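You operate a simulated robot arm through the tools that you are given. There is no shell and no other tool.

Carry out the task below with a simulated robot arm. There is one attempt and no reset: what you move stays moved.

## Task
Put the sample on the top of the wooden table away on the top of the white bench. Take the orange blind from the top of the wooden table and put it on the bottom right shelf of the blue shelving. Take the steel sleeve and leave it on the top right shelf of the blue shelving. Put the M12 brown carton from the top of the black table on the top of the wooden table and the M24 brown carton on top of the green valve. Put the black gasket marked "6" from the top of the yellow table on the top of the white table. Lift the yellow cover open. Do these in any order. Set down upright: brown carton.

It is judged by the outcome, as a careful person would: the job done as asked, and still so three seconds after it is handed in. It fails if anything else is knocked over, pushed out of place, dropped, spilled or broken. A push-on lid holds only when it is set on centred and level and pressed home; a screw cap is set on level and turned clockwise until tight.

## Robot
A 7-joint arm with a fingered hand on a trunk, on a base that moves. Base frame: it is fixed to the floor where the robot stands at the start and does not move with it; the origin is under the middle of the robot, x ahead of it, y to its left, z up. Readings come in mm, rad, newtons and seconds.
It reaches about 1023 mm from its shoulder. Its first joint turns from -2.897 to 2.897 rad. Places, roughly: black gasket [-500, 2250, 750]; bottom right shelf of the blue shelving [-3200, 2800, 300]; brown carton [-1750, -250, 1000]; green valve (7x7x8 cm) [-2300, -700, 900]; orange blind [-2000, 250, 750]; sample [-2000, 500, 750]; steel sleeve (5x5x4 cm) [-1900, 0, 900]; top of the white bench [-3000, -1800, 800]; top of the white table [900, 4300, 800]; top of the wooden table [-2300, 200, 800]; top right shelf of the blue shelving [-3200, 2800, 1400]; yellow cover [100, -1600, 1100]. Payload 4 kg.
Tool frame: the origin (TCP) lies between the finger pads and is the grasp point; the fingertips stand 30 mm ahead of it; z points along the fingers, y is the line along which they close. The gripper opens to 104 mm; its body begins 35 mm behind the TCP. The gripper is a hand of 4 fingers: y runs from the thumb to the fingers, the wrist lies at [-15, -113, -190] in the tool frame.
Orientation is told as [roll, pitch, yaw] about the base's x, y, z axes, in that order, counted from this pose: with the fingers straight down and the wrist toward the robot, the tool's x, y and z point along [0, 1, 0], [1, 0, 0] and [0, 0, -1] of the base frame.

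## Interface
- The arm moves only by the tool play_rows. Its argument "increments" is a list of rows, each a list of 6 numbers: the shift along the tool's x, y, z in units of 40 mm (1.0 is 40 mm), then the turn, a rotation vector about the tool's x, y, z in units of 4 degrees (1.0 is 4 degrees). In form: [[dx, dy, dz, wx, wy, wz], ...]. A call has 1 to 20 rows; each row shifts and turns the commanded pose from where the row before left it, along the tool's axes as they then stand. A call with a number of a shift or a turn outside -1 to 1 is refused whole. Rows are played at 5 a second. More than 50 mm and 0.15 rad between two rows, and nothing of the call is played. Where a pose cannot be reached the arm comes as near as it can. A force on the tool above 40 N (or 10 N above the force at the start of the call, whichever is more), or a blocked arm, ends the call early, and 0.2 s more pass. In this call time passes only in rows, and 0.2 s behind the last. The reply holds the time, the measured pose of the TCP, the force on the tool along the base axes, the opening and the grip force, in the units named above and with some noise, with the torque about the TCP (base axes, N m) and any sound that the robot's microphone picked up, and new pictures: "show" is both (left out), scene, wrist or none.
- Cameras (640 x 400 px; columns grow to the right, rows downward): "scene" is now at [330.9, 195.7, 1231.7]; the picture's right is [-0.03, -1.00, 0.00], its down [-0.54, 0.01, -0.84] and it looks along [0.84, -0.02, -0.54] (base axes); focal length 262 px, centre (320, 200). "wrist" rides on the gripper at [61, -92, -130] in the tool frame; the picture's right is [-0.81, 0.28, -0.52], its down [-0.53, -0.71, 0.46] and it looks along [-0.24, 0.64, 0.72] (tool axes); focal length 275 px, centre (320, 200). There is no depth. A picture from a camera that has moved, and an enlarged one, comes with that camera's place and axes in the base frame and with its lens.
- base_move(legs): drives the robot by 1 to 6 legs, each [ahead, left, turn to the left] in mm, mm and rad, along the robot's own axes; the way and the turn of a leg run together, so that a leg with both is an arc; at most 1500 mm and 3.142 rad a leg. The arm and the cameras ride along, it lands a little off, and it stops where it bumps. It gives what a move gives, and a new picture of the scene camera.
- finger_targets(index, middle, ring, thumb_bend, thumb_turn): sets how far each is bent, from 0 (flat) to 100 (curled in); at 30 the hand is open as for a grip, at 70 the pads meet at the TCP. One left out holds its place. A second passes; each finger stops where it meets its share of the squeeze, and holds until it gets a number again. It is the only way to open and close the hand. It gives what a move gives, with no picture; readings hold the bend of each and the force on the fingers (four entries, about 0 where the hand has none), thumb and palm. thumb_turn goes from beside the hand (0) to across from the fingers (100), as for a grip.
- aim_head(pan, tilt): turns the head with the scene camera to pan (to the left, within 2.496 rad either way) and tilt (down, from -0.506 to 1.204), counted from straight ahead of the robot. It gives what a move gives, and a new picture of the scene camera.
- close_up(camera, box): a new picture of the part [left, top, right, bottom] of that camera's present view, enlarged. The clock stands still meanwhile.
- sign_off(): hands the job in; it is judged then, once.

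Nothing tells you exact positions but the pictures and the camera data. Unless the task says otherwise, let go and move clear before handing in.

The tools are called after ">>>" by a JSON object that holds its "fn" and its "kwargs". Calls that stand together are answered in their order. play_rows: Moves the arm, as the interface text tells. Its arguments: {"type":"object","properties":{"increments":{"type":"array","items":{"type":"array","items":{"type":"number"}}},"show":{"type":"string","enum":["both","scene","wrist","none"]}},"required":["increments"]} The other tools are called the same way: finger_targets (index, middle, ring, thumb_bend, thumb_turn) moves the fingers one by one; base_move (legs) drives the base; aim_head (pan, tilt) turns the head that bears the scene camera; close_up (camera, box) takes an enlarged picture of a part of a camera's view; sign_off () hands the job in.

At the start:

```text
time: 0.0
ee_pos: [562.6, 190.1, 1029.5]
tool_rot: [0.002, -0.002, -0.002]
force: [-0.5, -0.1, 0.2]
wrist_torque: [-0.02, 0.01, -0.01]
gripper_width: 103.5
grip_force: 0.1
shape: jaw
bend: [30.0, 30.0, 30.0, 30.0, 98.0]
finger forces: [0.0, 0.1, 0.0, 0.0, 0.0, 0.0]
robot x, y, heading: [-0.4, 1.4, -0.001]
head pan, tilt (commanded): [-0.024, 0.572]
```

scene: 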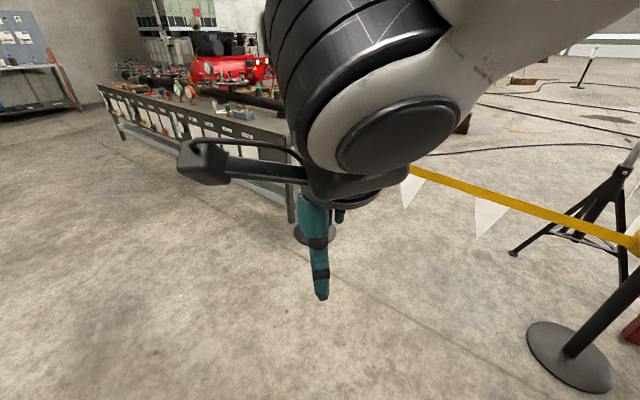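
wrist: 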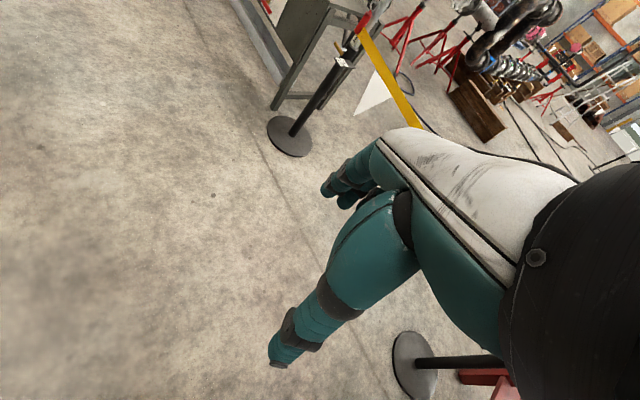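

I see an industrial hall with the arm hanging ahead of the robot; most of the work places are behind the robot (negative x). I'll look around with the head first.

>>> {"fn": "aim_head", "kwargs": {"pan": 1.5, "tilt": 0.2}}

>>> {"fn": "aim_head", "kwargs": {"pan": 2.45, "tilt": 0.2}}

>>> {"fn": "aim_head", "kwargs": {"pan": -1.5, "tilt": 0.2}}

>>> {"fn": "aim_head", "kwargs": {"pan": -2.45, "tilt": 0.2}}

```text
time: 1.6
ee_pos: [563.8, 190.3, 1029.4]
tool_rot: [0.001, 0.0, 0.0]
force: [-0.9, -0.8, -0.3]
wrist_torque: [0.03, 0.02, 0.0]
gripper_width: 103.7
grip_force: 0.1
shape: jaw
bend: [30.0, 30.0, 30.0, 30.0, 98.0]
finger forces: [0.0, 0.0, 0.1, 0.0, 0.0, 0.0]
robot x, y, heading: [0.2, -1.3, -0.005]
head pan, tilt (commanded): [1.499, 0.201]
camera scene: at [248.4, 290.9, 1266.0], right [1.0, -0.07, 0.0], down [-0.01, -0.2, -0.98], along [0.07, 0.98, -0.2], focal length 262 px, centre (320, 200)
```

scene: 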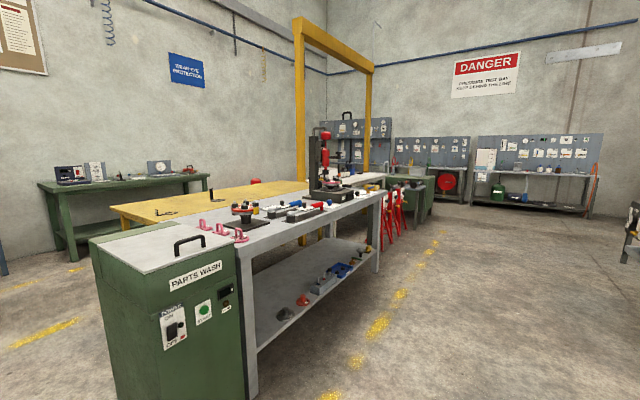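

```text
time: 2.9
ee_pos: [562.9, 191.8, 1029.9]
tool_rot: [-0.001, 0.0, 0.0]
force: [0.4, -0.1, 0.0]
wrist_torque: [0.01, -0.01, 0.03]
gripper_width: 103.6
grip_force: 0.0
shape: jaw
bend: [30.0, 30.0, 30.0, 30.0, 98.0]
finger forces: [0.1, 0.0, 0.0, 0.0, 0.0, 0.0]
robot x, y, heading: [-3.7, 2.7, 0.003]
head pan, tilt (commanded): [2.45, 0.201]
camera scene: at [170.0, 257.4, 1266.1], right [0.64, 0.77, 0.0], down [0.15, -0.13, -0.98], along [-0.75, 0.63, -0.2], focal length 262 px, centre (320, 200)
```

scene: 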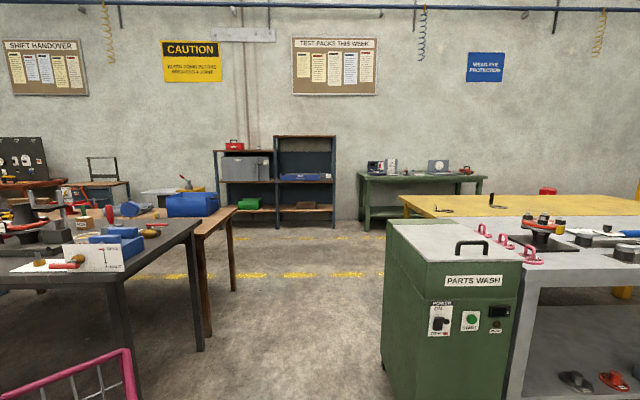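

```text
time: 6.1
ee_pos: [563.0, 190.4, 1029.1]
tool_rot: [0.0, 0.0, 0.0]
force: [0.2, 0.7, 0.0]
wrist_torque: [-0.03, -0.01, 0.02]
gripper_width: 103.7
grip_force: 0.1
shape: jaw
bend: [30.0, 30.0, 30.0, 30.0, 98.0]
finger forces: [0.0, 0.1, 0.1, 0.0, 0.0, 0.0]
robot x, y, heading: [0.8, 2.5, 0.002]
head pan, tilt (commanded): [-1.499, 0.201]
camera scene: at [248.4, 105.0, 1266.0], right [-1.0, -0.07, 0.0], down [-0.01, 0.2, -0.98], along [0.07, -0.98, -0.2], focal length 262 px, centre (320, 200)
```

scene: 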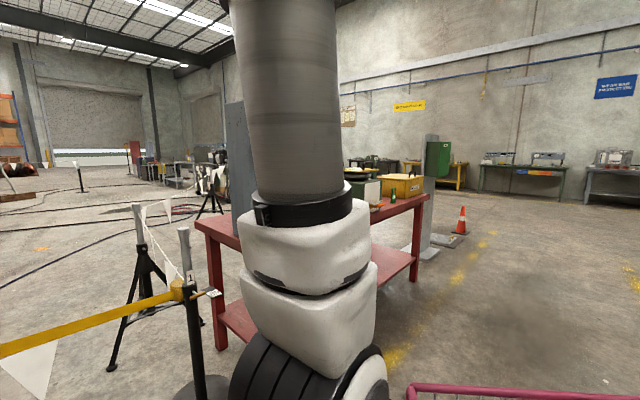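

```text
time: 7.3
ee_pos: [563.3, 190.6, 1029.7]
tool_rot: [-0.002, -0.001, 0.0]
force: [0.4, -0.6, -0.2]
wrist_torque: [0.02, 0.04, -0.01]
gripper_width: 103.5
grip_force: 0.0
shape: jaw
bend: [30.0, 30.0, 30.0, 30.0, 98.0]
finger forces: [0.0, 0.0, 0.0, 0.0, 0.1, 0.0]
robot x, y, heading: [-1.6, -0.1, 0.003]
head pan, tilt (commanded): [-2.45, 0.201]
camera scene: at [170.0, 138.5, 1266.1], right [-0.64, 0.77, 0.0], down [0.15, 0.13, -0.98], along [-0.75, -0.63, -0.2], focal length 262 px, centre (320, 200)
```

scene: 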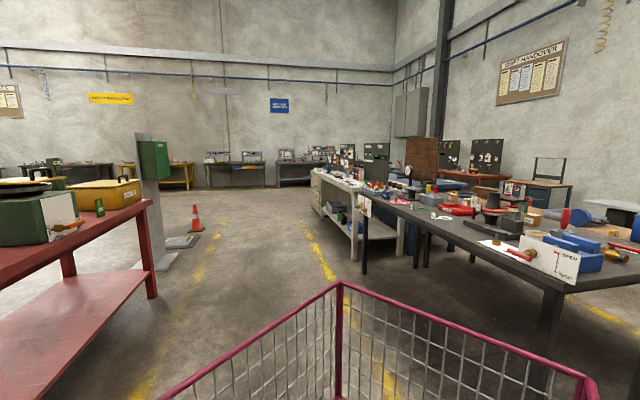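

The head view shows a black table and wooden table behind me, a red table with the yellow box at my right, and yellow/grey tables at my left. A pink wire basket is just behind me, so I check it and the surroundings before driving.

>>> {"fn": "aim_head", "kwargs": {"pan": 2.49, "tilt": 0.8}}

>>> {"fn": "aim_head", "kwargs": {"pan": -2.49, "tilt": 0.8}}

>>> {"fn": "aim_head", "kwargs": {"pan": -1.5, "tilt": 0.9}}

>>> {"fn": "aim_head", "kwargs": {"pan": 1.2, "tilt": 0.9}}

```text
time: 11.2
ee_pos: [562.9, 191.3, 1028.9]
tool_rot: [-0.001, 0.0, -0.002]
force: [0.4, 0.0, -0.3]
wrist_torque: [-0.05, -0.01, 0.0]
gripper_width: 103.6
grip_force: 0.1
shape: jaw
bend: [30.0, 30.0, 30.0, 30.0, 98.0]
finger forces: [0.1, 0.0, 0.1, 0.0, 0.0, 0.0]
robot x, y, heading: [1.1, 3.7, 0.001]
head pan, tilt (commanded): [2.491, 0.799]
camera scene: at [177.6, 246.9, 1212.4], right [0.61, 0.8, 0.0], down [0.57, -0.43, -0.7], along [-0.55, 0.42, -0.72], focal length 262 px, centre (320, 200)
```

scene: 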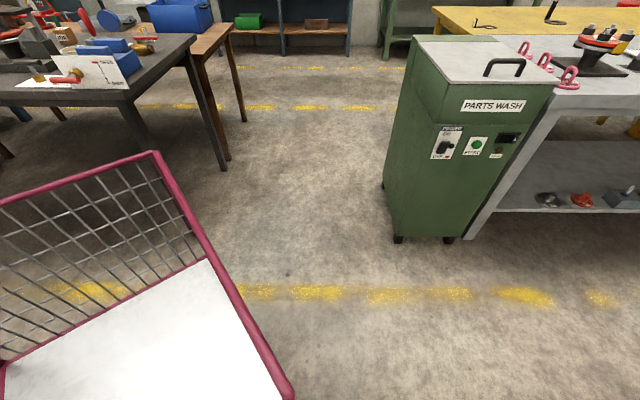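

```text
time: 15.1
ee_pos: [563.7, 191.8, 1028.8]
tool_rot: [0.001, 0.0, -0.001]
force: [-0.4, -0.7, 0.3]
wrist_torque: [0.02, -0.01, -0.03]
gripper_width: 103.6
grip_force: 0.1
shape: jaw
bend: [30.0, 30.0, 30.0, 30.0, 98.0]
finger forces: [0.0, 0.0, 0.0, 0.0, 0.0, 0.1]
robot x, y, heading: [3.8, -0.7, -0.003]
head pan, tilt (commanded): [-2.491, 0.799]
camera scene: at [177.6, 149.1, 1212.4], right [-0.61, 0.8, 0.0], down [0.57, 0.43, -0.7], along [-0.55, -0.42, -0.72], focal length 262 px, centre (320, 200)
```

scene: 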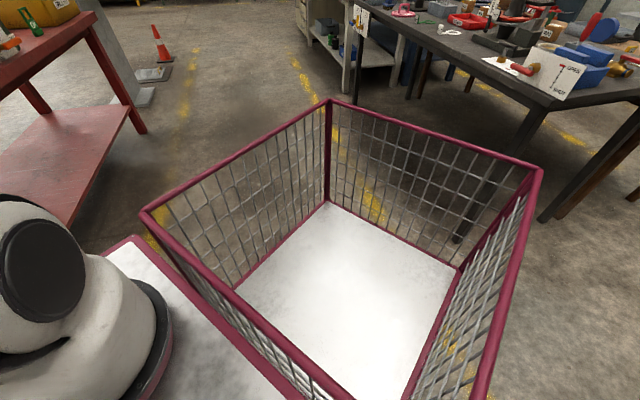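

```text
time: 16.4
ee_pos: [563.2, 191.3, 1028.9]
tool_rot: [0.002, -0.001, -0.001]
force: [0.2, 0.2, -0.1]
wrist_torque: [-0.03, 0.0, -0.02]
gripper_width: 103.6
grip_force: 0.0
shape: jaw
bend: [30.0, 30.0, 30.0, 30.0, 98.0]
finger forces: [0.0, 0.0, 0.1, 0.0, 0.1, 0.0]
robot x, y, heading: [-2.2, 1.1, -0.003]
head pan, tilt (commanded): [-1.499, 0.901]
camera scene: at [247.1, 122.7, 1204.5], right [-1.0, -0.07, 0.0], down [-0.06, 0.78, -0.62], along [0.04, -0.62, -0.78], focal length 262 px, centre (320, 200)
```

scene: 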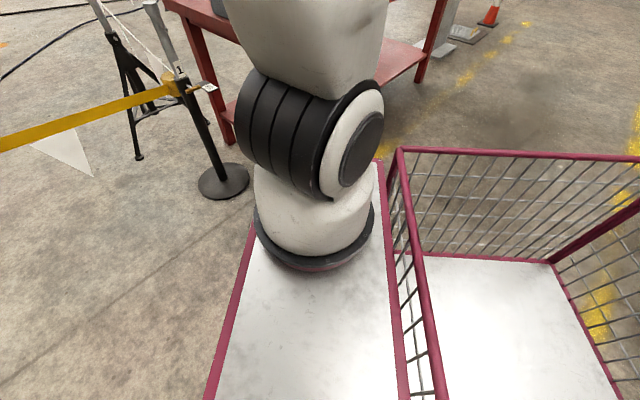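

```text
time: 18.8
ee_pos: [563.2, 190.3, 1030.5]
tool_rot: [0.001, 0.001, 0.0]
force: [0.1, -0.1, 0.3]
wrist_torque: [-0.02, 0.01, 0.03]
gripper_width: 103.8
grip_force: 0.1
shape: jaw
bend: [30.0, 30.0, 30.0, 30.0, 98.0]
finger forces: [0.1, 0.0, 0.1, 0.0, 0.1, 0.0]
robot x, y, heading: [-0.4, 0.2, 0.003]
head pan, tilt (commanded): [1.201, 0.901]
camera scene: at [269.0, 268.4, 1204.5], right [0.93, -0.36, 0.0], down [-0.28, -0.73, -0.62], along [0.22, 0.58, -0.78], focal length 262 px, centre (320, 200)
```

scene: 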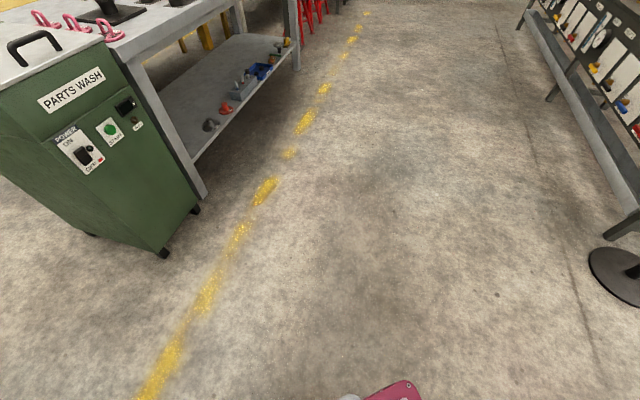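

My robot is a platform with a rear wire basket (top at about z 886), the arm standing at front right. I look closer at the black table, the yellow table and the red table.

>>> {"fn": "aim_head", "kwargs": {"pan": -2.49, "tilt": 0.25}}

>>> {"fn": "close_up", "kwargs": {"camera": "scene", "box": [400, 130, 640, 280]}}

>>> {"fn": "close_up", "kwargs": {"camera": "scene", "box": [280, 120, 440, 220]}}

>>> {"fn": "aim_head", "kwargs": {"pan": 2.49, "tilt": 0.25}}

>>> {"fn": "close_up", "kwargs": {"camera": "scene", "box": [0, 100, 240, 250]}}

>>> {"fn": "close_up", "kwargs": {"camera": "scene", "box": [200, 110, 360, 210]}}

```text
time: 21.8
ee_pos: [563.6, 191.3, 1029.8]
tool_rot: [0.002, 0.0, 0.0]
force: [0.0, -0.8, 0.1]
wrist_torque: [0.01, 0.03, -0.02]
gripper_width: 103.7
grip_force: 0.1
shape: jaw
bend: [30.0, 30.0, 30.0, 30.0, 98.0]
finger forces: [0.0, 0.0, 0.0, 0.0, 0.0, 0.0]
robot x, y, heading: [1.6, 4.2, 0.001]
head pan, tilt (commanded): [-2.491, 0.25]
camera scene: at [167.4, 141.4, 1261.5], right [-0.61, 0.8, 0.0], down [0.2, 0.15, -0.97], along [-0.77, -0.59, -0.25], focal length 262 px, centre (320, 200)
```

scene: 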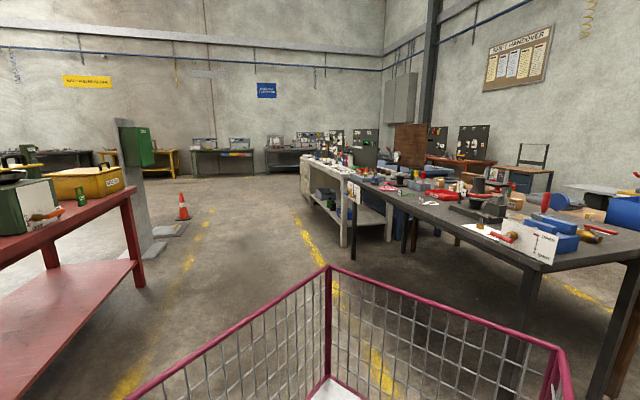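

```text
2.67 times, centred on (520, 205) of scene
camera zoom: at [167.4, 141.4, 1261.5], right [-0.61, 0.8, 0.0], down [0.2, 0.15, -0.97], along [-0.77, -0.59, -0.25], focal length 697 px, centre (-213, 187)
```

zoom: 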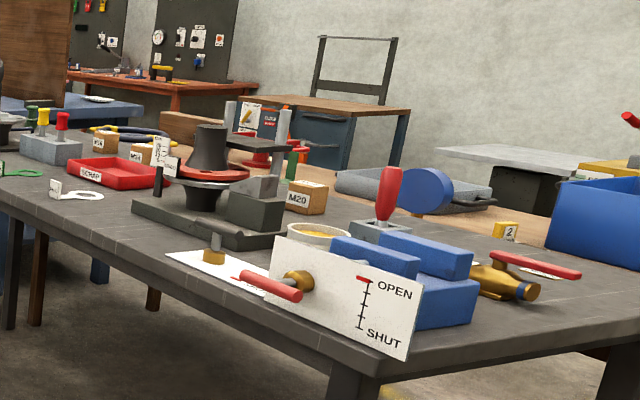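

```text
4.00 times, centred on (360, 170) of scene
camera zoom: at [167.4, 141.4, 1261.5], right [-0.61, 0.8, 0.0], down [0.2, 0.15, -0.97], along [-0.77, -0.59, -0.25], focal length 1046 px, centre (160, 320)
```

zoom: 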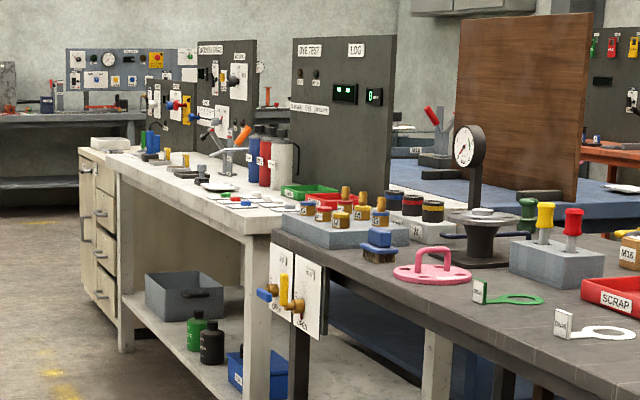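

```text
time: 25.8
ee_pos: [562.4, 191.3, 1028.8]
tool_rot: [0.0, 0.0, 0.0]
force: [0.2, 0.1, 0.3]
wrist_torque: [0.0, -0.02, 0.0]
gripper_width: 103.5
grip_force: 0.0
shape: jaw
bend: [30.0, 30.0, 30.0, 30.0, 98.0]
finger forces: [0.0, 0.0, 0.0, 0.0, 0.1, 0.1]
robot x, y, heading: [2.5, -0.7, -0.001]
head pan, tilt (commanded): [2.491, 0.25]
camera scene: at [167.4, 254.6, 1261.5], right [0.61, 0.8, 0.0], down [0.2, -0.15, -0.97], along [-0.77, 0.59, -0.25], focal length 262 px, centre (320, 200)
```

scene: 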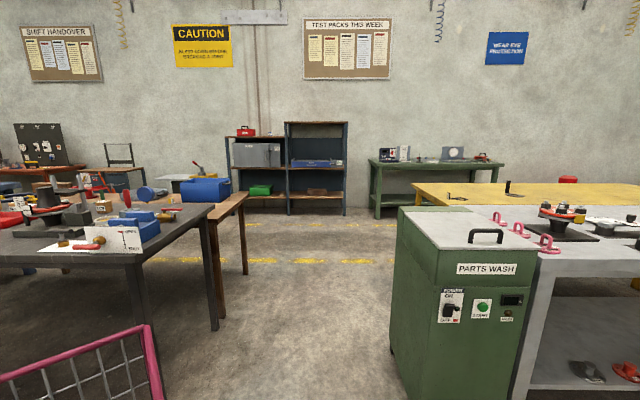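

```text
2.67 times, centred on (120, 175) of scene
camera zoom: at [167.4, 254.6, 1261.5], right [0.61, 0.8, 0.0], down [0.2, -0.15, -0.97], along [-0.77, 0.59, -0.25], focal length 697 px, centre (853, 267)
```

zoom: 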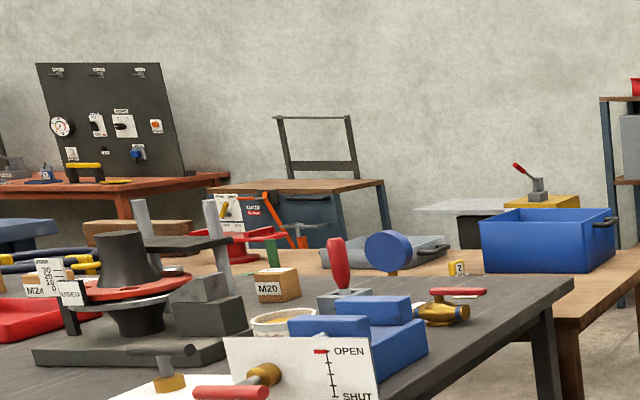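

```text
4.00 times, centred on (280, 160) of scene
camera zoom: at [167.4, 254.6, 1261.5], right [0.61, 0.8, 0.0], down [0.2, -0.15, -0.97], along [-0.77, 0.59, -0.25], focal length 1046 px, centre (480, 360)
```

zoom: 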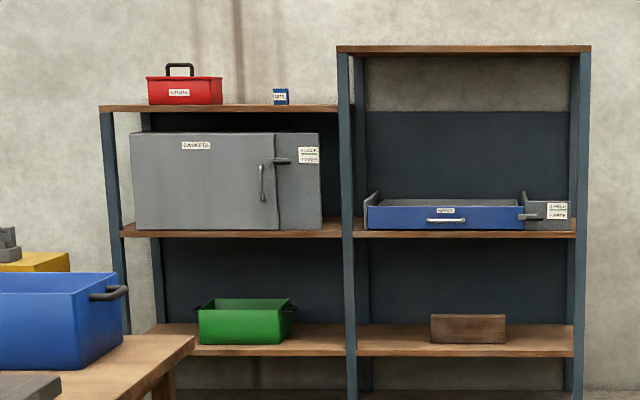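

The blue shelving has a right-hand bay with its top board at about z 1400 and a bottom board at about z 260. Now I zoom in on the yellow box on the red table.

>>> {"fn": "aim_head", "kwargs": {"pan": -2.0, "tilt": 0.3}}

>>> {"fn": "close_up", "kwargs": {"camera": "scene", "box": [200, 120, 440, 270]}}

>>> {"fn": "aim_head", "kwargs": {"pan": 1.8, "tilt": 0.15}}

>>> {"fn": "close_up", "kwargs": {"camera": "scene", "box": [240, 120, 480, 270]}}

>>> {"fn": "aim_head", "kwargs": {"pan": 1.2, "tilt": 0.15}}

>>> {"fn": "close_up", "kwargs": {"camera": "scene", "box": [200, 100, 440, 250]}}

```text
time: 29.4
ee_pos: [563.0, 191.5, 1029.6]
tool_rot: [-0.001, 0.0, 0.0]
force: [0.1, -0.1, 0.4]
wrist_torque: [0.01, 0.01, 0.01]
gripper_width: 103.6
grip_force: 0.0
shape: jaw
bend: [30.0, 30.0, 30.0, 30.0, 98.0]
finger forces: [0.0, 0.0, 0.0, 0.0, 0.0, 0.1]
robot x, y, heading: [-0.4, 0.1, -0.0]
head pan, tilt (commanded): [-2.0, 0.3]
camera scene: at [202.9, 113.1, 1256.8], right [-0.91, 0.42, 0.0], down [0.12, 0.27, -0.96], along [-0.4, -0.87, -0.3], focal length 262 px, centre (320, 200)
```

scene: 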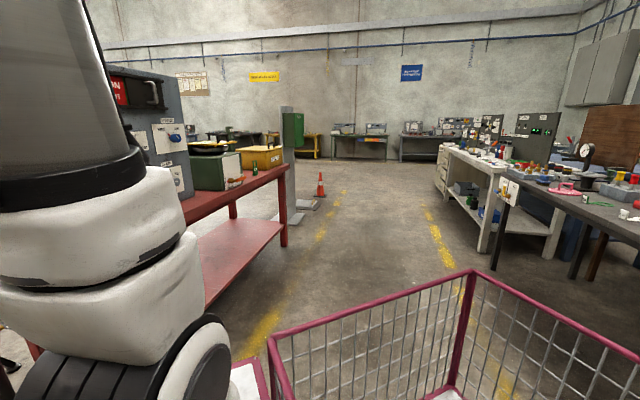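

```text
2.67 times, centred on (320, 195) of scene
camera zoom: at [202.9, 113.1, 1256.8], right [-0.91, 0.42, 0.0], down [0.12, 0.27, -0.96], along [-0.4, -0.87, -0.3], focal length 697 px, centre (320, 213)
```

zoom: 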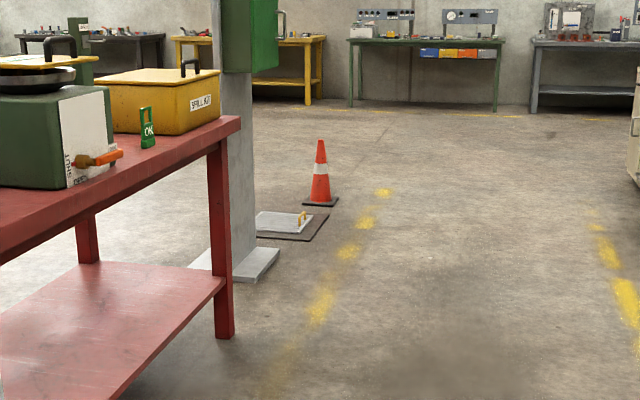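

```text
time: 32.5
ee_pos: [563.4, 191.3, 1029.5]
tool_rot: [-0.001, 0.0, 0.0]
force: [-1.7, 0.1, -0.7]
wrist_torque: [-0.01, 0.01, 0.04]
gripper_width: 103.7
grip_force: 0.0
shape: jaw
bend: [30.0, 30.0, 30.0, 30.0, 98.0]
finger forces: [0.0, 0.1, 0.0, 0.0, 0.0, 0.0]
robot x, y, heading: [-1.1, 1.2, -0.0]
head pan, tilt (commanded): [1.799, 0.15]
camera scene: at [220.7, 288.3, 1270.8], right [0.97, 0.23, 0.0], down [0.03, -0.15, -0.99], along [-0.22, 0.96, -0.15], focal length 262 px, centre (320, 200)
```

scene: 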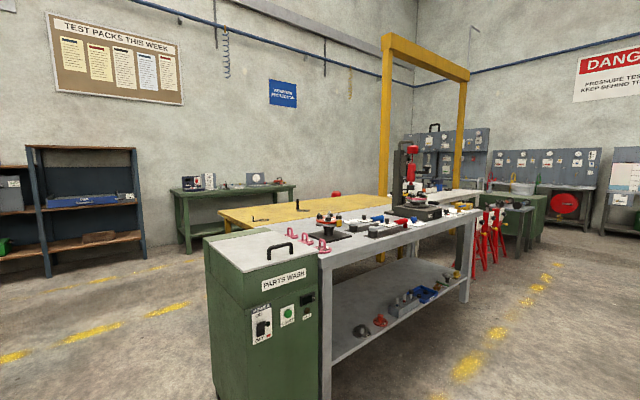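

```text
2.67 times, centred on (360, 195) of scene
camera zoom: at [220.7, 288.3, 1270.8], right [0.97, 0.23, 0.0], down [0.03, -0.15, -0.99], along [-0.22, 0.96, -0.15], focal length 697 px, centre (213, 213)
```

zoom: 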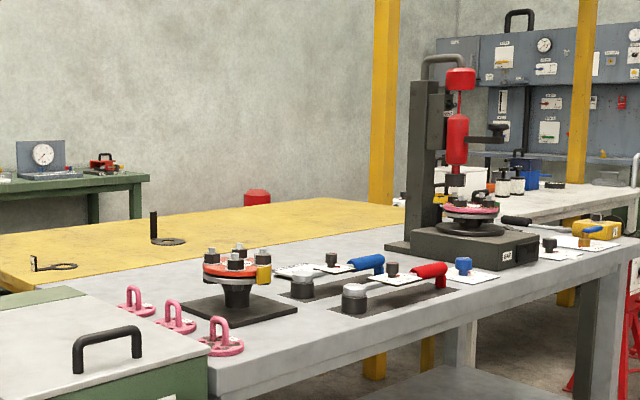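

```text
time: 33.5
ee_pos: [564.2, 190.5, 1030.1]
tool_rot: [0.0, 0.002, -0.001]
force: [-0.8, -0.8, -0.6]
wrist_torque: [0.02, -0.01, 0.0]
gripper_width: 103.7
grip_force: 0.1
shape: jaw
bend: [30.0, 30.0, 30.0, 30.0, 98.0]
finger forces: [0.0, 0.1, 0.0, 0.1, 0.0, 0.1]
robot x, y, heading: [-1.0, -2.2, 0.003]
head pan, tilt (commanded): [1.201, 0.15]
camera scene: at [275.2, 284.5, 1270.8], right [0.93, -0.36, 0.0], down [-0.05, -0.14, -0.99], along [0.36, 0.92, -0.15], focal length 262 px, centre (320, 200)
```

scene: 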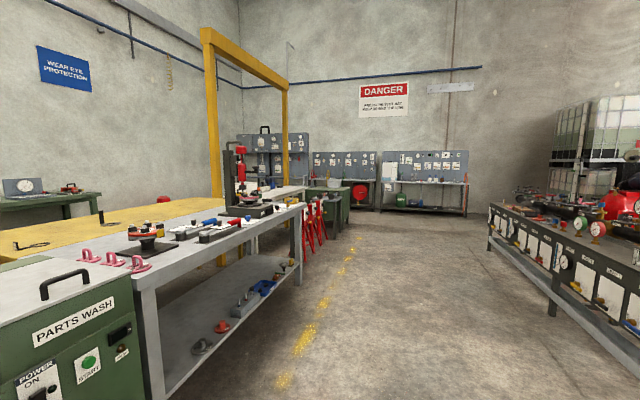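

```text
2.67 times, centred on (320, 175) of scene
camera zoom: at [275.2, 284.5, 1270.8], right [0.93, -0.36, 0.0], down [-0.05, -0.14, -0.99], along [0.36, 0.92, -0.15], focal length 697 px, centre (320, 267)
```

zoom: 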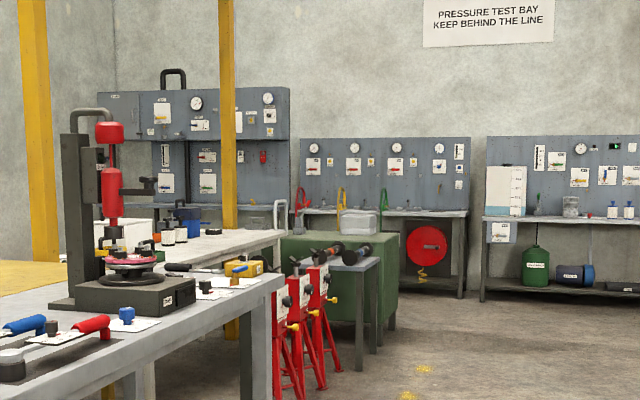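

The yellow lid with a black handle on the red table fits the yellow cover's rough place. The room is turned about 34° from my frame, so I turn right to face the red table squarely and look.

>>> {"fn": "base_move", "kwargs": {"legs": [[0, 0, -0.6]]}}

>>> {"fn": "aim_head", "kwargs": {"pan": -0.9, "tilt": 0.4}}

>>> {"fn": "aim_head", "kwargs": {"pan": 0.0, "tilt": 0.4}}

```text
time: 35.5
ee_pos: [572.7, -162.2, 1030.0]
tool_rot: [0.002, -0.002, -0.604]
force: [0.8, 0.4, 0.0]
wrist_torque: [0.0, 0.01, -0.01]
gripper_width: 103.9
grip_force: 0.0
shape: jaw
bend: [30.0, 30.0, 30.0, 30.0, 98.0]
finger forces: [0.0, 0.0, 0.0, 0.0, 0.1, 0.1]
robot x, y, heading: [2.4, -0.0, -0.603]
head pan, tilt (commanded): [1.201, 0.15]
camera scene: at [389.4, 78.5, 1270.8], right [0.56, -0.83, 0.0], down [-0.12, -0.08, -0.99], along [0.82, 0.56, -0.15], focal length 262 px, centre (320, 200)
```

scene: 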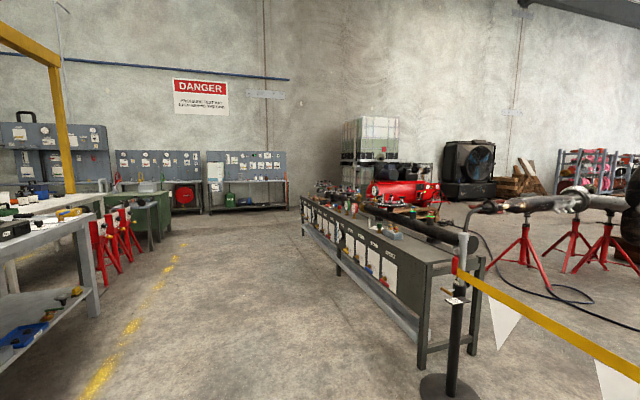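

```text
time: 37.5
ee_pos: [573.1, -163.1, 1028.8]
tool_rot: [0.0, 0.0, -0.604]
force: [-0.5, -0.3, -0.1]
wrist_torque: [0.0, -0.02, 0.0]
gripper_width: 103.7
grip_force: 0.2
shape: jaw
bend: [30.0, 30.0, 30.0, 30.0, 98.0]
finger forces: [0.0, 0.0, 0.1, 0.0, 0.0, 0.0]
robot x, y, heading: [-1.0, -1.0, -0.604]
head pan, tilt (commanded): [-0.901, 0.4]
camera scene: at [319.0, -66.1, 1247.5], right [-1.0, -0.07, 0.0], down [-0.03, 0.39, -0.92], along [0.06, -0.92, -0.39], focal length 262 px, centre (320, 200)
```

scene: 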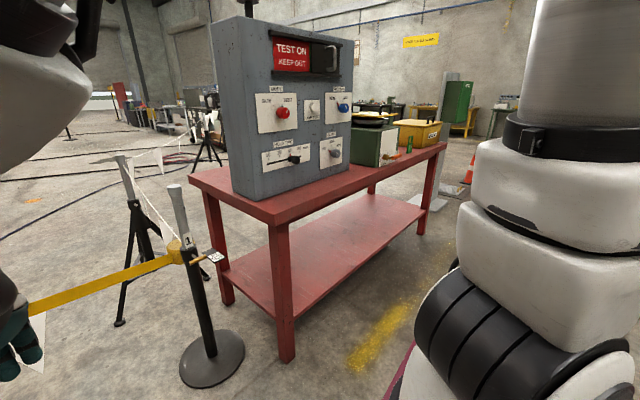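

```text
time: 38.7
ee_pos: [571.8, -162.6, 1030.6]
tool_rot: [-0.001, 0.0, -0.604]
force: [-0.5, 0.3, 0.2]
wrist_torque: [-0.02, 0.02, 0.03]
gripper_width: 103.9
grip_force: 0.1
shape: jaw
bend: [30.0, 30.0, 30.0, 30.0, 98.0]
finger forces: [0.0, 0.1, 0.0, 0.0, 0.0, 0.1]
robot x, y, heading: [-1.0, -3.2, -0.605]
head pan, tilt (commanded): [0.0, 0.4]
camera scene: at [389.0, -26.3, 1247.5], right [-0.57, -0.82, 0.0], down [-0.32, 0.22, -0.92], along [0.76, -0.52, -0.39], focal length 262 px, centre (320, 200)
```

scene: 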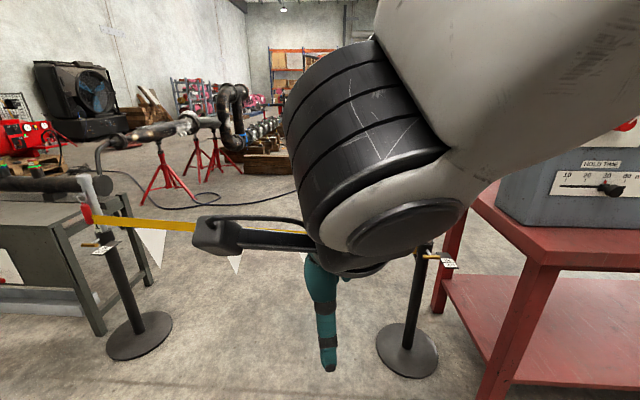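

The red table's front edge runs diagonally and the corridor to the right is clear. I straighten up a bit and strafe right along it to get in front of the yellow lid.

>>> {"fn": "base_move", "kwargs": {"legs": [[0, 0, -0.03], [0, -950, 0]]}}

>>> {"fn": "aim_head", "kwargs": {"pan": -0.7, "tilt": 0.4}}

```text
time: 44.1
ee_pos: [1.5, -946.6, 1029.7]
tool_rot: [-0.001, 0.0, -0.638]
force: [0.0, 0.2, 0.0]
wrist_torque: [-0.02, -0.01, 0.0]
gripper_width: 103.7
grip_force: 0.0
shape: jaw
bend: [30.0, 30.0, 30.0, 30.0, 98.0]
finger forces: [0.0, 0.0, 0.0, 0.0, 0.1, 0.1]
robot x, y, heading: [-565.3, -767.2, -0.639]
head pan, tilt (commanded): [0.0, 0.4]
camera scene: at [-176.4, -804.7, 1247.5], right [-0.6, -0.8, 0.0], down [-0.31, 0.23, -0.92], along [0.74, -0.55, -0.39], focal length 262 px, centre (320, 200)
```

scene: 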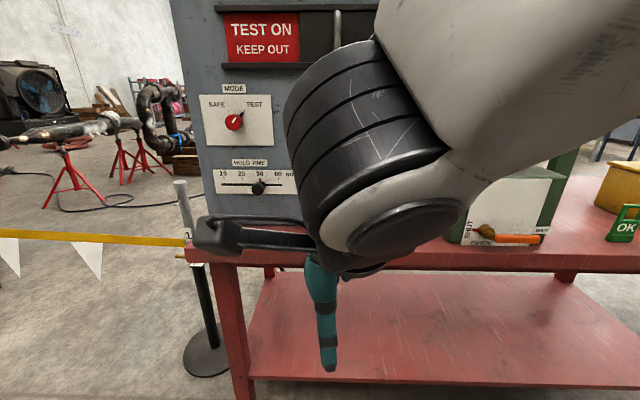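

```text
time: 45.1
ee_pos: [2.6, -946.1, 1030.1]
tool_rot: [-0.001, 0.0, -0.638]
force: [0.2, -0.1, -0.2]
wrist_torque: [0.0, 0.03, 0.01]
gripper_width: 103.5
grip_force: 0.1
shape: jaw
bend: [30.0, 30.0, 30.0, 30.0, 98.0]
finger forces: [0.0, 0.0, 0.0, 0.0, 0.0, 0.0]
robot x, y, heading: [-561.7, -767.7, -0.636]
head pan, tilt (commanded): [-0.7, 0.4]
camera scene: at [-229.3, -839.7, 1247.5], right [-0.97, -0.23, 0.0], down [-0.09, 0.38, -0.92], along [0.21, -0.9, -0.39], focal length 262 px, centre (320, 200)
```

scene: 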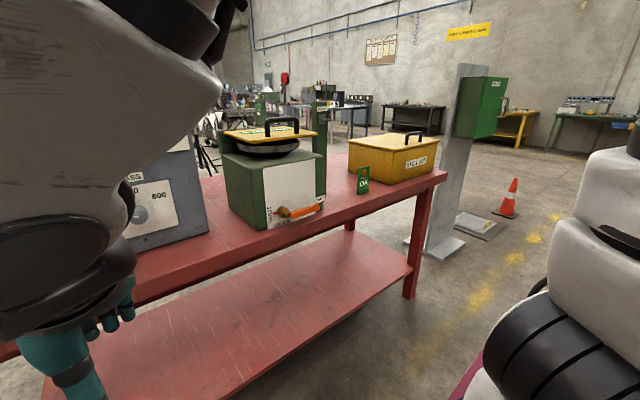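

>>> {"fn": "close_up", "kwargs": {"camera": "scene", "box": [200, 100, 360, 240]}}

>>> {"fn": "close_up", "kwargs": {"camera": "scene", "box": [330, 120, 450, 200]}}

```text
2.86 times, centred on (280, 170) of scene
camera zoom: at [-229.3, -839.7, 1247.5], right [-0.97, -0.23, 0.0], down [-0.09, 0.38, -0.92], along [0.21, -0.9, -0.39], focal length 747 px, centre (434, 286)
```

zoom: 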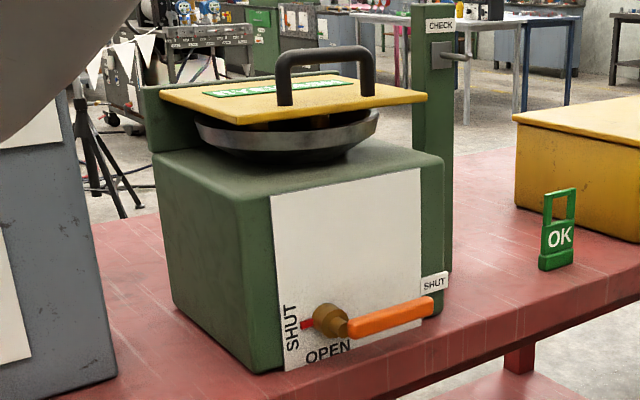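

```text
5.00 times, centred on (390, 160) of scene
camera zoom: at [-229.3, -839.7, 1247.5], right [-0.97, -0.23, 0.0], down [-0.09, 0.38, -0.92], along [0.21, -0.9, -0.39], focal length 1308 px, centre (-30, 400)
```

zoom: 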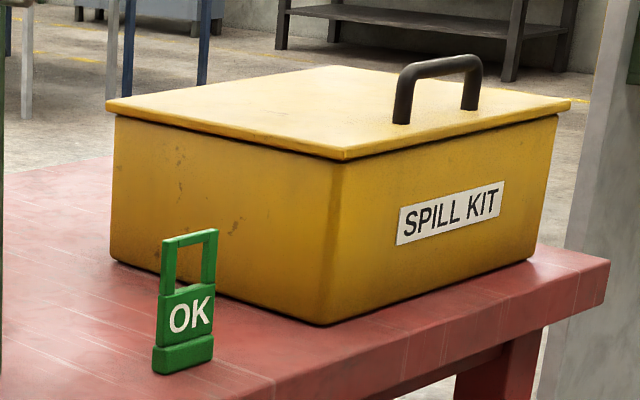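

The yellow cover is the lid with a black handle over a bowl on a green box (eyewash style), hinged at the back, at about (100, -1700, 1120). The arm blocks my view, so I raise it and swing it to the right in front of its own shoulder.

>>> {"fn": "play_rows", "kwargs": {"increments": [[-1, 0, -0.6, 0, 0, 0], [-1, 0, -0.6, 0, 0, 0], [-1, 0, -0.6, 0, 0, 0], [-1, 0, -0.6, 0, 0, 0], [-1, 0, -0.6, 0, 0, 0], [-1, 0, -0.6, 0, 0, 0], [-1, 0, -0.6, 0, 0, 0], [-1, 0, -0.6, 0, 0, 0], [-1, 0, -0.6, 0, 0, 0], [-1, 0, -0.6, 0, 0, 0]], "show": "both"}}

```text
time: 47.3
ee_pos: [-238.2, -1270.6, 1269.6]
tool_rot: [-0.001, -0.001, -0.637]
force: [-0.1, -0.4, 0.2]
wrist_torque: [-0.01, -0.01, 0.03]
gripper_width: 103.8
grip_force: 0.0
shape: jaw
bend: [30.0, 30.0, 30.0, 30.0, 98.0]
finger forces: [0.0, 0.1, 0.1, 0.0, 0.0, 0.0]
robot x, y, heading: [-567.3, -766.5, -0.638]
head pan, tilt (commanded): [-0.7, 0.4]
camera scene: at [-229.4, -839.6, 1247.5], right [-0.97, -0.23, 0.0], down [-0.09, 0.38, -0.92], along [0.21, -0.9, -0.39], focal length 262 px, centre (320, 200)
camera wrist: at [-274.6, -1164.3, 1401.9], right [-0.26, -0.82, 0.52], down [-0.89, 0.0, -0.45], along [0.37, -0.58, -0.72], focal length 275 px, centre (320, 200)
```

scene: 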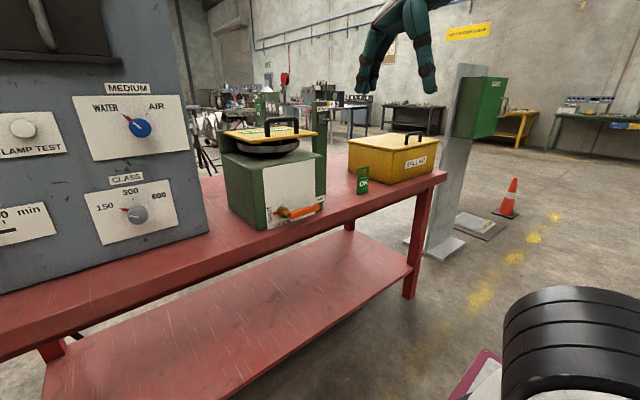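
wrist: 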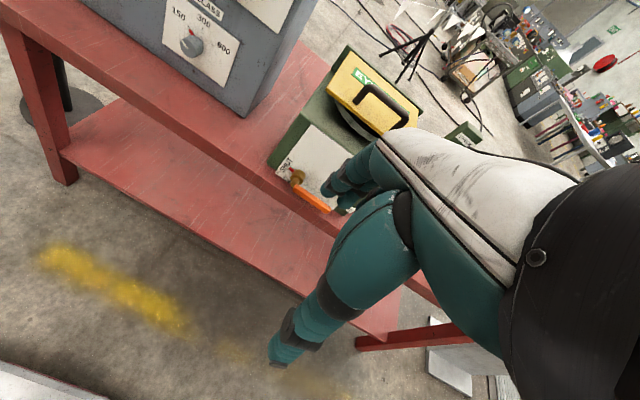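

>>> {"fn": "close_up", "kwargs": {"camera": "wrist", "box": [250, 20, 500, 220]}}

>>> {"fn": "close_up", "kwargs": {"camera": "scene", "box": [210, 80, 350, 190]}}

```text
2.00 times, centred on (375, 120) of wrist
camera zoom: at [-274.6, -1164.3, 1401.9], right [-0.26, -0.82, 0.52], down [-0.89, 0.0, -0.45], along [0.37, -0.58, -0.72], focal length 551 px, centre (210, 360)
```

zoom: 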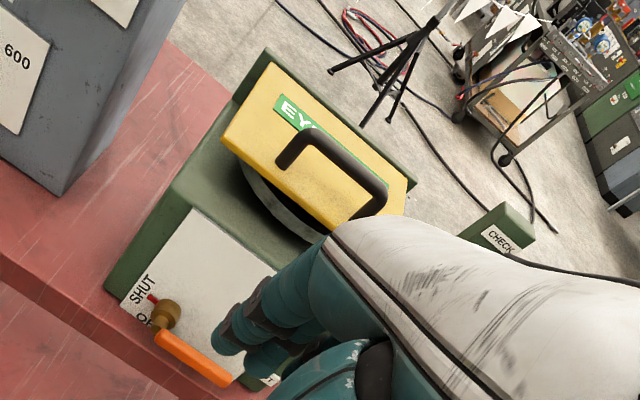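

```text
3.64 times, centred on (280, 135) of scene
camera zoom: at [-229.4, -839.6, 1247.5], right [-0.97, -0.23, 0.0], down [-0.09, 0.38, -0.92], along [0.21, -0.9, -0.39], focal length 951 px, centre (466, 436)
```

zoom: 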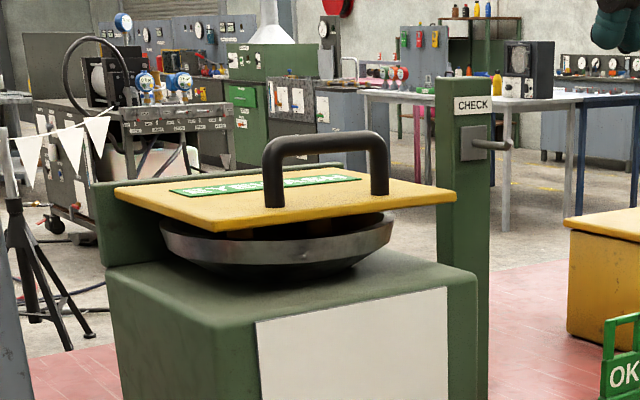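

The lid is hinged at its back against the green wall; the handle bar is parallel to the table front at about (67, -1611, 1161), lid surface near z 1110. I'll move the base a bit closer and tilt the hand so it can cage the handle bar from front-above.

>>> {"fn": "base_move", "kwargs": {"legs": [[150, -90, 0]]}}

>>> {"fn": "play_rows", "kwargs": {"increments": [[0, 0, -0.5, -1, 0, 0], [0, 0, -0.5, -1, 0, 0], [0, 0, 0, -1, 0, 0], [0, 0, 0, -1, 0, 0], [0, 0, 0, -1, 0, 0], [0, 0, 0, -1, 0, 0], [0, 0, 0, -1, 0, 0], [0, 0, 0, -1, 0, 0], [0, 0, 0, -1, 0, 0]], "show": "both"}}

```text
time: 48.8
ee_pos: [-169.1, -1431.0, 1268.8]
tool_rot: [-0.001, 0.0, -0.637]
force: [0.2, 0.3, -0.7]
wrist_torque: [0.0, 0.04, 0.0]
gripper_width: 103.8
grip_force: 0.2
shape: jaw
bend: [30.0, 30.0, 30.0, 30.0, 98.0]
finger forces: [0.0, 0.1, 0.1, 0.1, 0.0, 0.0]
robot x, y, heading: [-498.5, -927.5, -0.634]
head pan, tilt (commanded): [-0.7, 0.4]
camera scene: at [-161.9, -1002.2, 1247.5], right [-0.97, -0.23, 0.0], down [-0.09, 0.38, -0.92], along [0.21, -0.9, -0.39], focal length 262 px, centre (320, 200)
```

scene: 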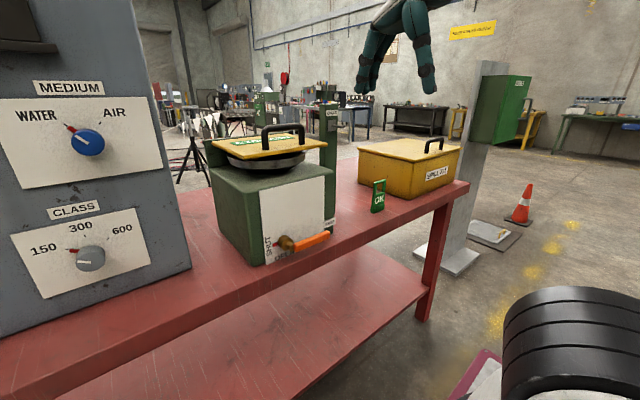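

```text
time: 50.8
ee_pos: [-170.3, -1431.0, 1309.3]
tool_rot: [0.001, -0.628, -0.639]
force: [-0.5, 0.3, 0.7]
wrist_torque: [-0.02, 0.0, -0.01]
gripper_width: 103.8
grip_force: 0.0
shape: jaw
bend: [30.0, 30.0, 30.0, 30.0, 98.0]
finger forces: [0.0, 0.0, 0.1, 0.0, 0.1, 0.0]
robot x, y, heading: [-496.7, -930.8, -0.634]
head pan, tilt (commanded): [-0.7, 0.4]
camera scene: at [-161.9, -1002.2, 1247.5], right [-0.97, -0.23, 0.0], down [-0.09, 0.38, -0.92], along [0.21, -0.9, -0.39], focal length 262 px, centre (320, 200)
camera wrist: at [-255.3, -1290.4, 1362.6], right [-0.55, -0.6, 0.58], down [-0.57, -0.24, -0.79], along [0.62, -0.76, -0.21], focal length 275 px, centre (320, 200)
```

scene: 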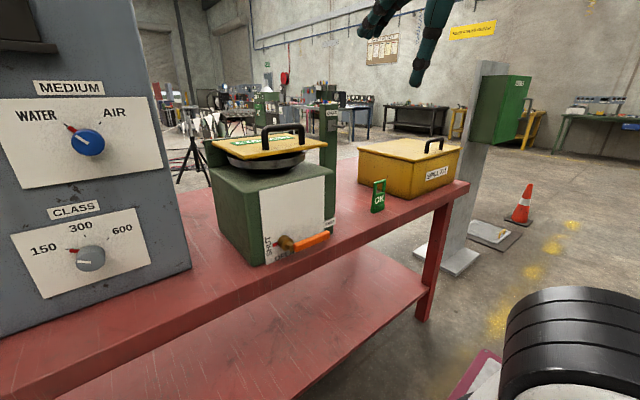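
wrist: 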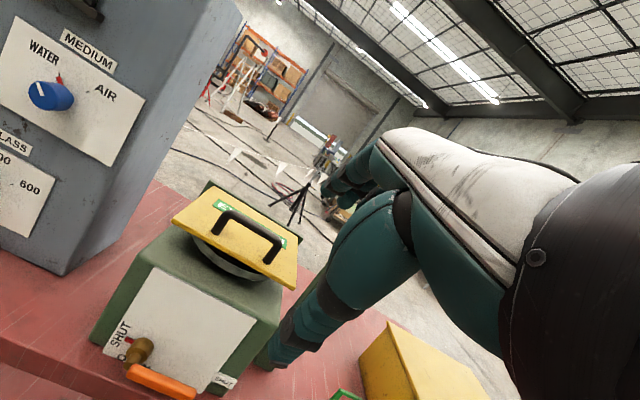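

>>> {"fn": "close_up", "kwargs": {"camera": "wrist", "box": [160, 170, 320, 290]}}

>>> {"fn": "close_up", "kwargs": {"camera": "scene", "box": [200, 100, 360, 200]}}

```text
3.33 times, centred on (240, 230) of wrist
camera zoom: at [-255.3, -1290.4, 1362.6], right [-0.55, -0.6, 0.58], down [-0.57, -0.24, -0.79], along [0.62, -0.76, -0.21], focal length 918 px, centre (587, 100)
```

zoom: 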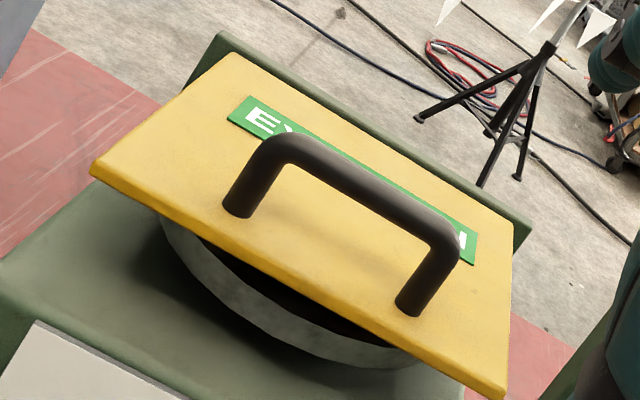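

```text
4.00 times, centred on (280, 150) of scene
camera zoom: at [-161.9, -1002.2, 1247.5], right [-0.97, -0.23, 0.0], down [-0.09, 0.38, -0.92], along [0.21, -0.9, -0.39], focal length 1046 px, centre (480, 400)
```

zoom: 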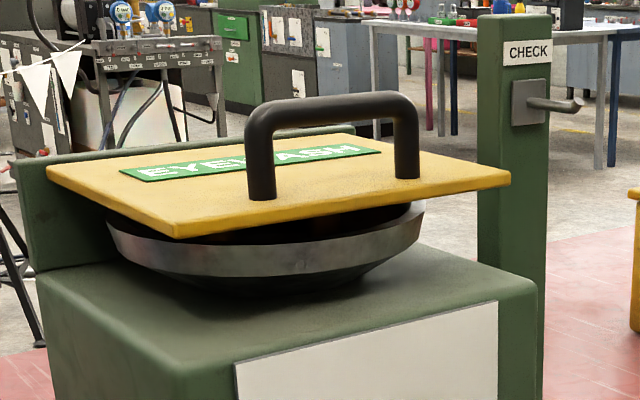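

The bar is at about (66, -1592, 1165), lid surface about z 1112. I reduce the hand tilt to about 20° and come above the handle, stopping some 90 mm short to check.

>>> {"fn": "play_rows", "kwargs": {"increments": [[0.3, 0.8, 0, 1, 0, 0], [0, 0.8, 0, 1, 0, 0], [0, 0.8, 0, 1, 0, 0], [0, 0.8, 0, 1, 0, 0], [0, 0.9, 0.4, 0, 0, 0], [0, 0.9, 0.8, 0, 0, 0], [0, 0.48, 0.9, 0, 0, 0], [0, 0, 0.9, 0, 0, 0], [0, 0, 0.6, 0, 0, 0]], "show": "both"}}

```text
time: 52.8
ee_pos: [32.7, -1565.4, 1268.9]
tool_rot: [0.001, -0.349, -0.637]
force: [-0.7, 0.3, 0.6]
wrist_torque: [0.0, -0.01, 0.01]
gripper_width: 103.8
grip_force: 0.0
shape: jaw
bend: [30.0, 30.0, 30.0, 30.0, 98.0]
finger forces: [0.1, 0.0, 0.0, 0.0, 0.0, 0.0]
robot x, y, heading: [-495.4, -929.2, -0.636]
head pan, tilt (commanded): [-0.7, 0.4]
camera scene: at [-162.1, -1002.1, 1247.6], right [-0.97, -0.23, 0.0], down [-0.09, 0.38, -0.92], along [0.21, -0.9, -0.39], focal length 262 px, centre (320, 200)
camera wrist: at [-35.9, -1438.1, 1360.5], right [-0.42, -0.7, 0.58], down [-0.73, -0.12, -0.67], along [0.54, -0.7, -0.46], focal length 275 px, centre (320, 200)
```

scene: 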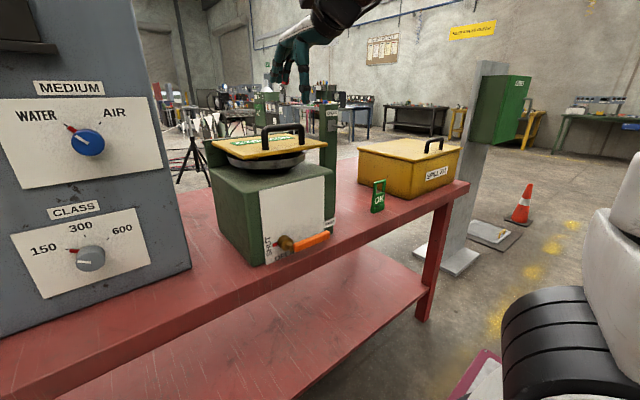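
wrist: 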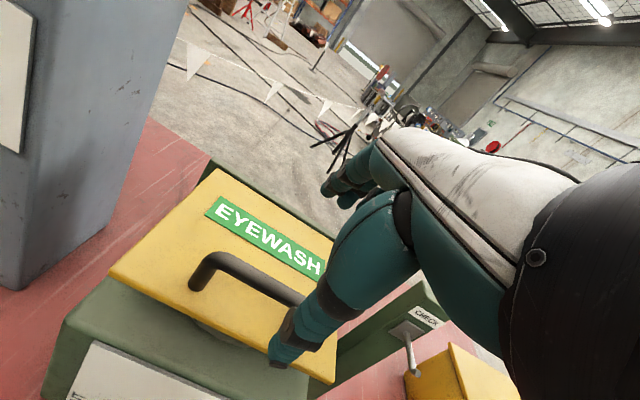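

My position estimate agrees with this view within a few millimetres. I pre-bend the thumb a bit and lower onto the bar.

>>> {"fn": "finger_targets", "kwargs": {"index": 35, "middle": 35, "ring": 35, "thumb_bend": 42}}

>>> {"fn": "play_rows", "kwargs": {"increments": [[0, 0.1, 0.6, 0, 0, 0], [0, 0, 0.6, 0, 0, 0], [0, 0, 0.5, 0, 0, 0], [0, 0, 0.5, 0, 0, 0], [0, 0, 0.4, 0, 0, 0]], "show": "both"}}

```text
time: 53.8
ee_pos: [32.9, -1566.7, 1268.5]
tool_rot: [0.0, -0.348, -0.638]
force: [-0.5, -0.5, -0.3]
wrist_torque: [0.0, 0.03, 0.0]
gripper_width: 82.6
grip_force: 0.2
shape: fingers
bend: [35.0, 35.0, 35.0, 42.0, 98.0]
finger forces: [0.0, 0.0, 0.0, 0.0, 0.0, 0.0]
robot x, y, heading: [-496.3, -926.2, -0.636]
head pan, tilt (commanded): [-0.7, 0.4]
```

```text
time: 55.0
ee_pos: [65.7, -1589.9, 1172.7]
tool_rot: [-0.001, -0.351, -0.638]
force: [-0.9, 0.2, -0.4]
wrist_torque: [0.03, -0.01, 0.02]
gripper_width: 82.2
grip_force: 0.0
shape: fingers
bend: [35.0, 35.0, 35.0, 42.0, 98.0]
finger forces: [0.0, 0.0, 0.0, 0.0, 0.1, 0.0]
robot x, y, heading: [-497.8, -931.7, -0.637]
head pan, tilt (commanded): [-0.7, 0.4]
camera scene: at [-162.0, -1002.1, 1247.5], right [-0.97, -0.23, 0.0], down [-0.09, 0.38, -0.92], along [0.21, -0.9, -0.39], focal length 262 px, centre (320, 200)
camera wrist: at [-3.2, -1462.3, 1265.3], right [-0.42, -0.7, 0.58], down [-0.73, -0.12, -0.67], along [0.54, -0.7, -0.46], focal length 275 px, centre (320, 200)
```

scene: 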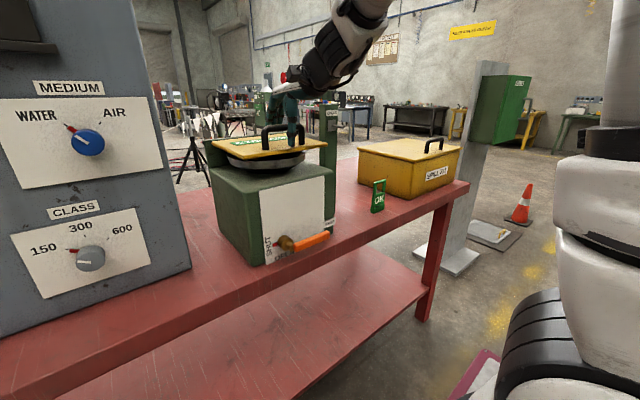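
wrist: 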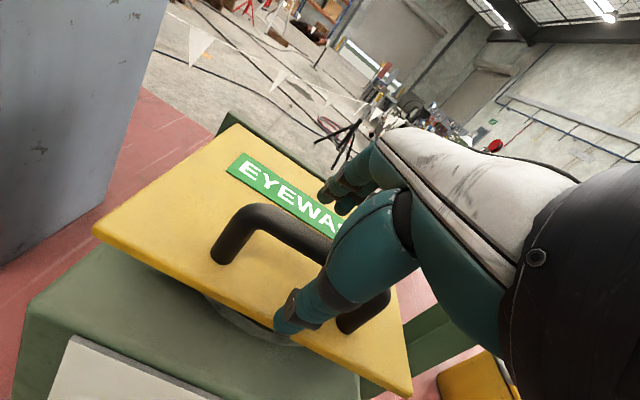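

>>> {"fn": "close_up", "kwargs": {"camera": "wrist", "box": [180, 140, 440, 360]}}

>>> {"fn": "close_up", "kwargs": {"camera": "scene", "box": [200, 70, 360, 190]}}

```text
1.82 times, centred on (310, 250) of wrist
camera zoom: at [-3.2, -1462.3, 1265.3], right [-0.42, -0.7, 0.58], down [-0.73, -0.12, -0.67], along [0.54, -0.7, -0.46], focal length 500 px, centre (338, 109)
```

zoom: 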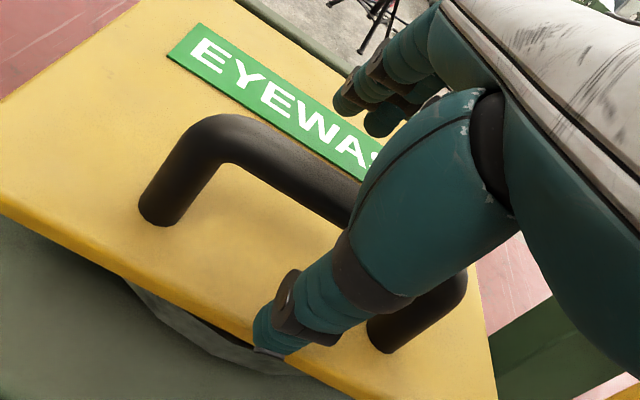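

```text
3.33 times, centred on (280, 130) of scene
camera zoom: at [-162.0, -1002.1, 1247.5], right [-0.97, -0.23, 0.0], down [-0.09, 0.38, -0.92], along [0.21, -0.9, -0.39], focal length 872 px, centre (453, 433)
```

zoom: 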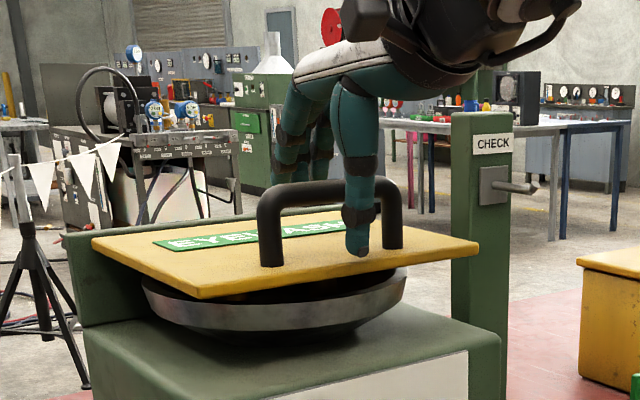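

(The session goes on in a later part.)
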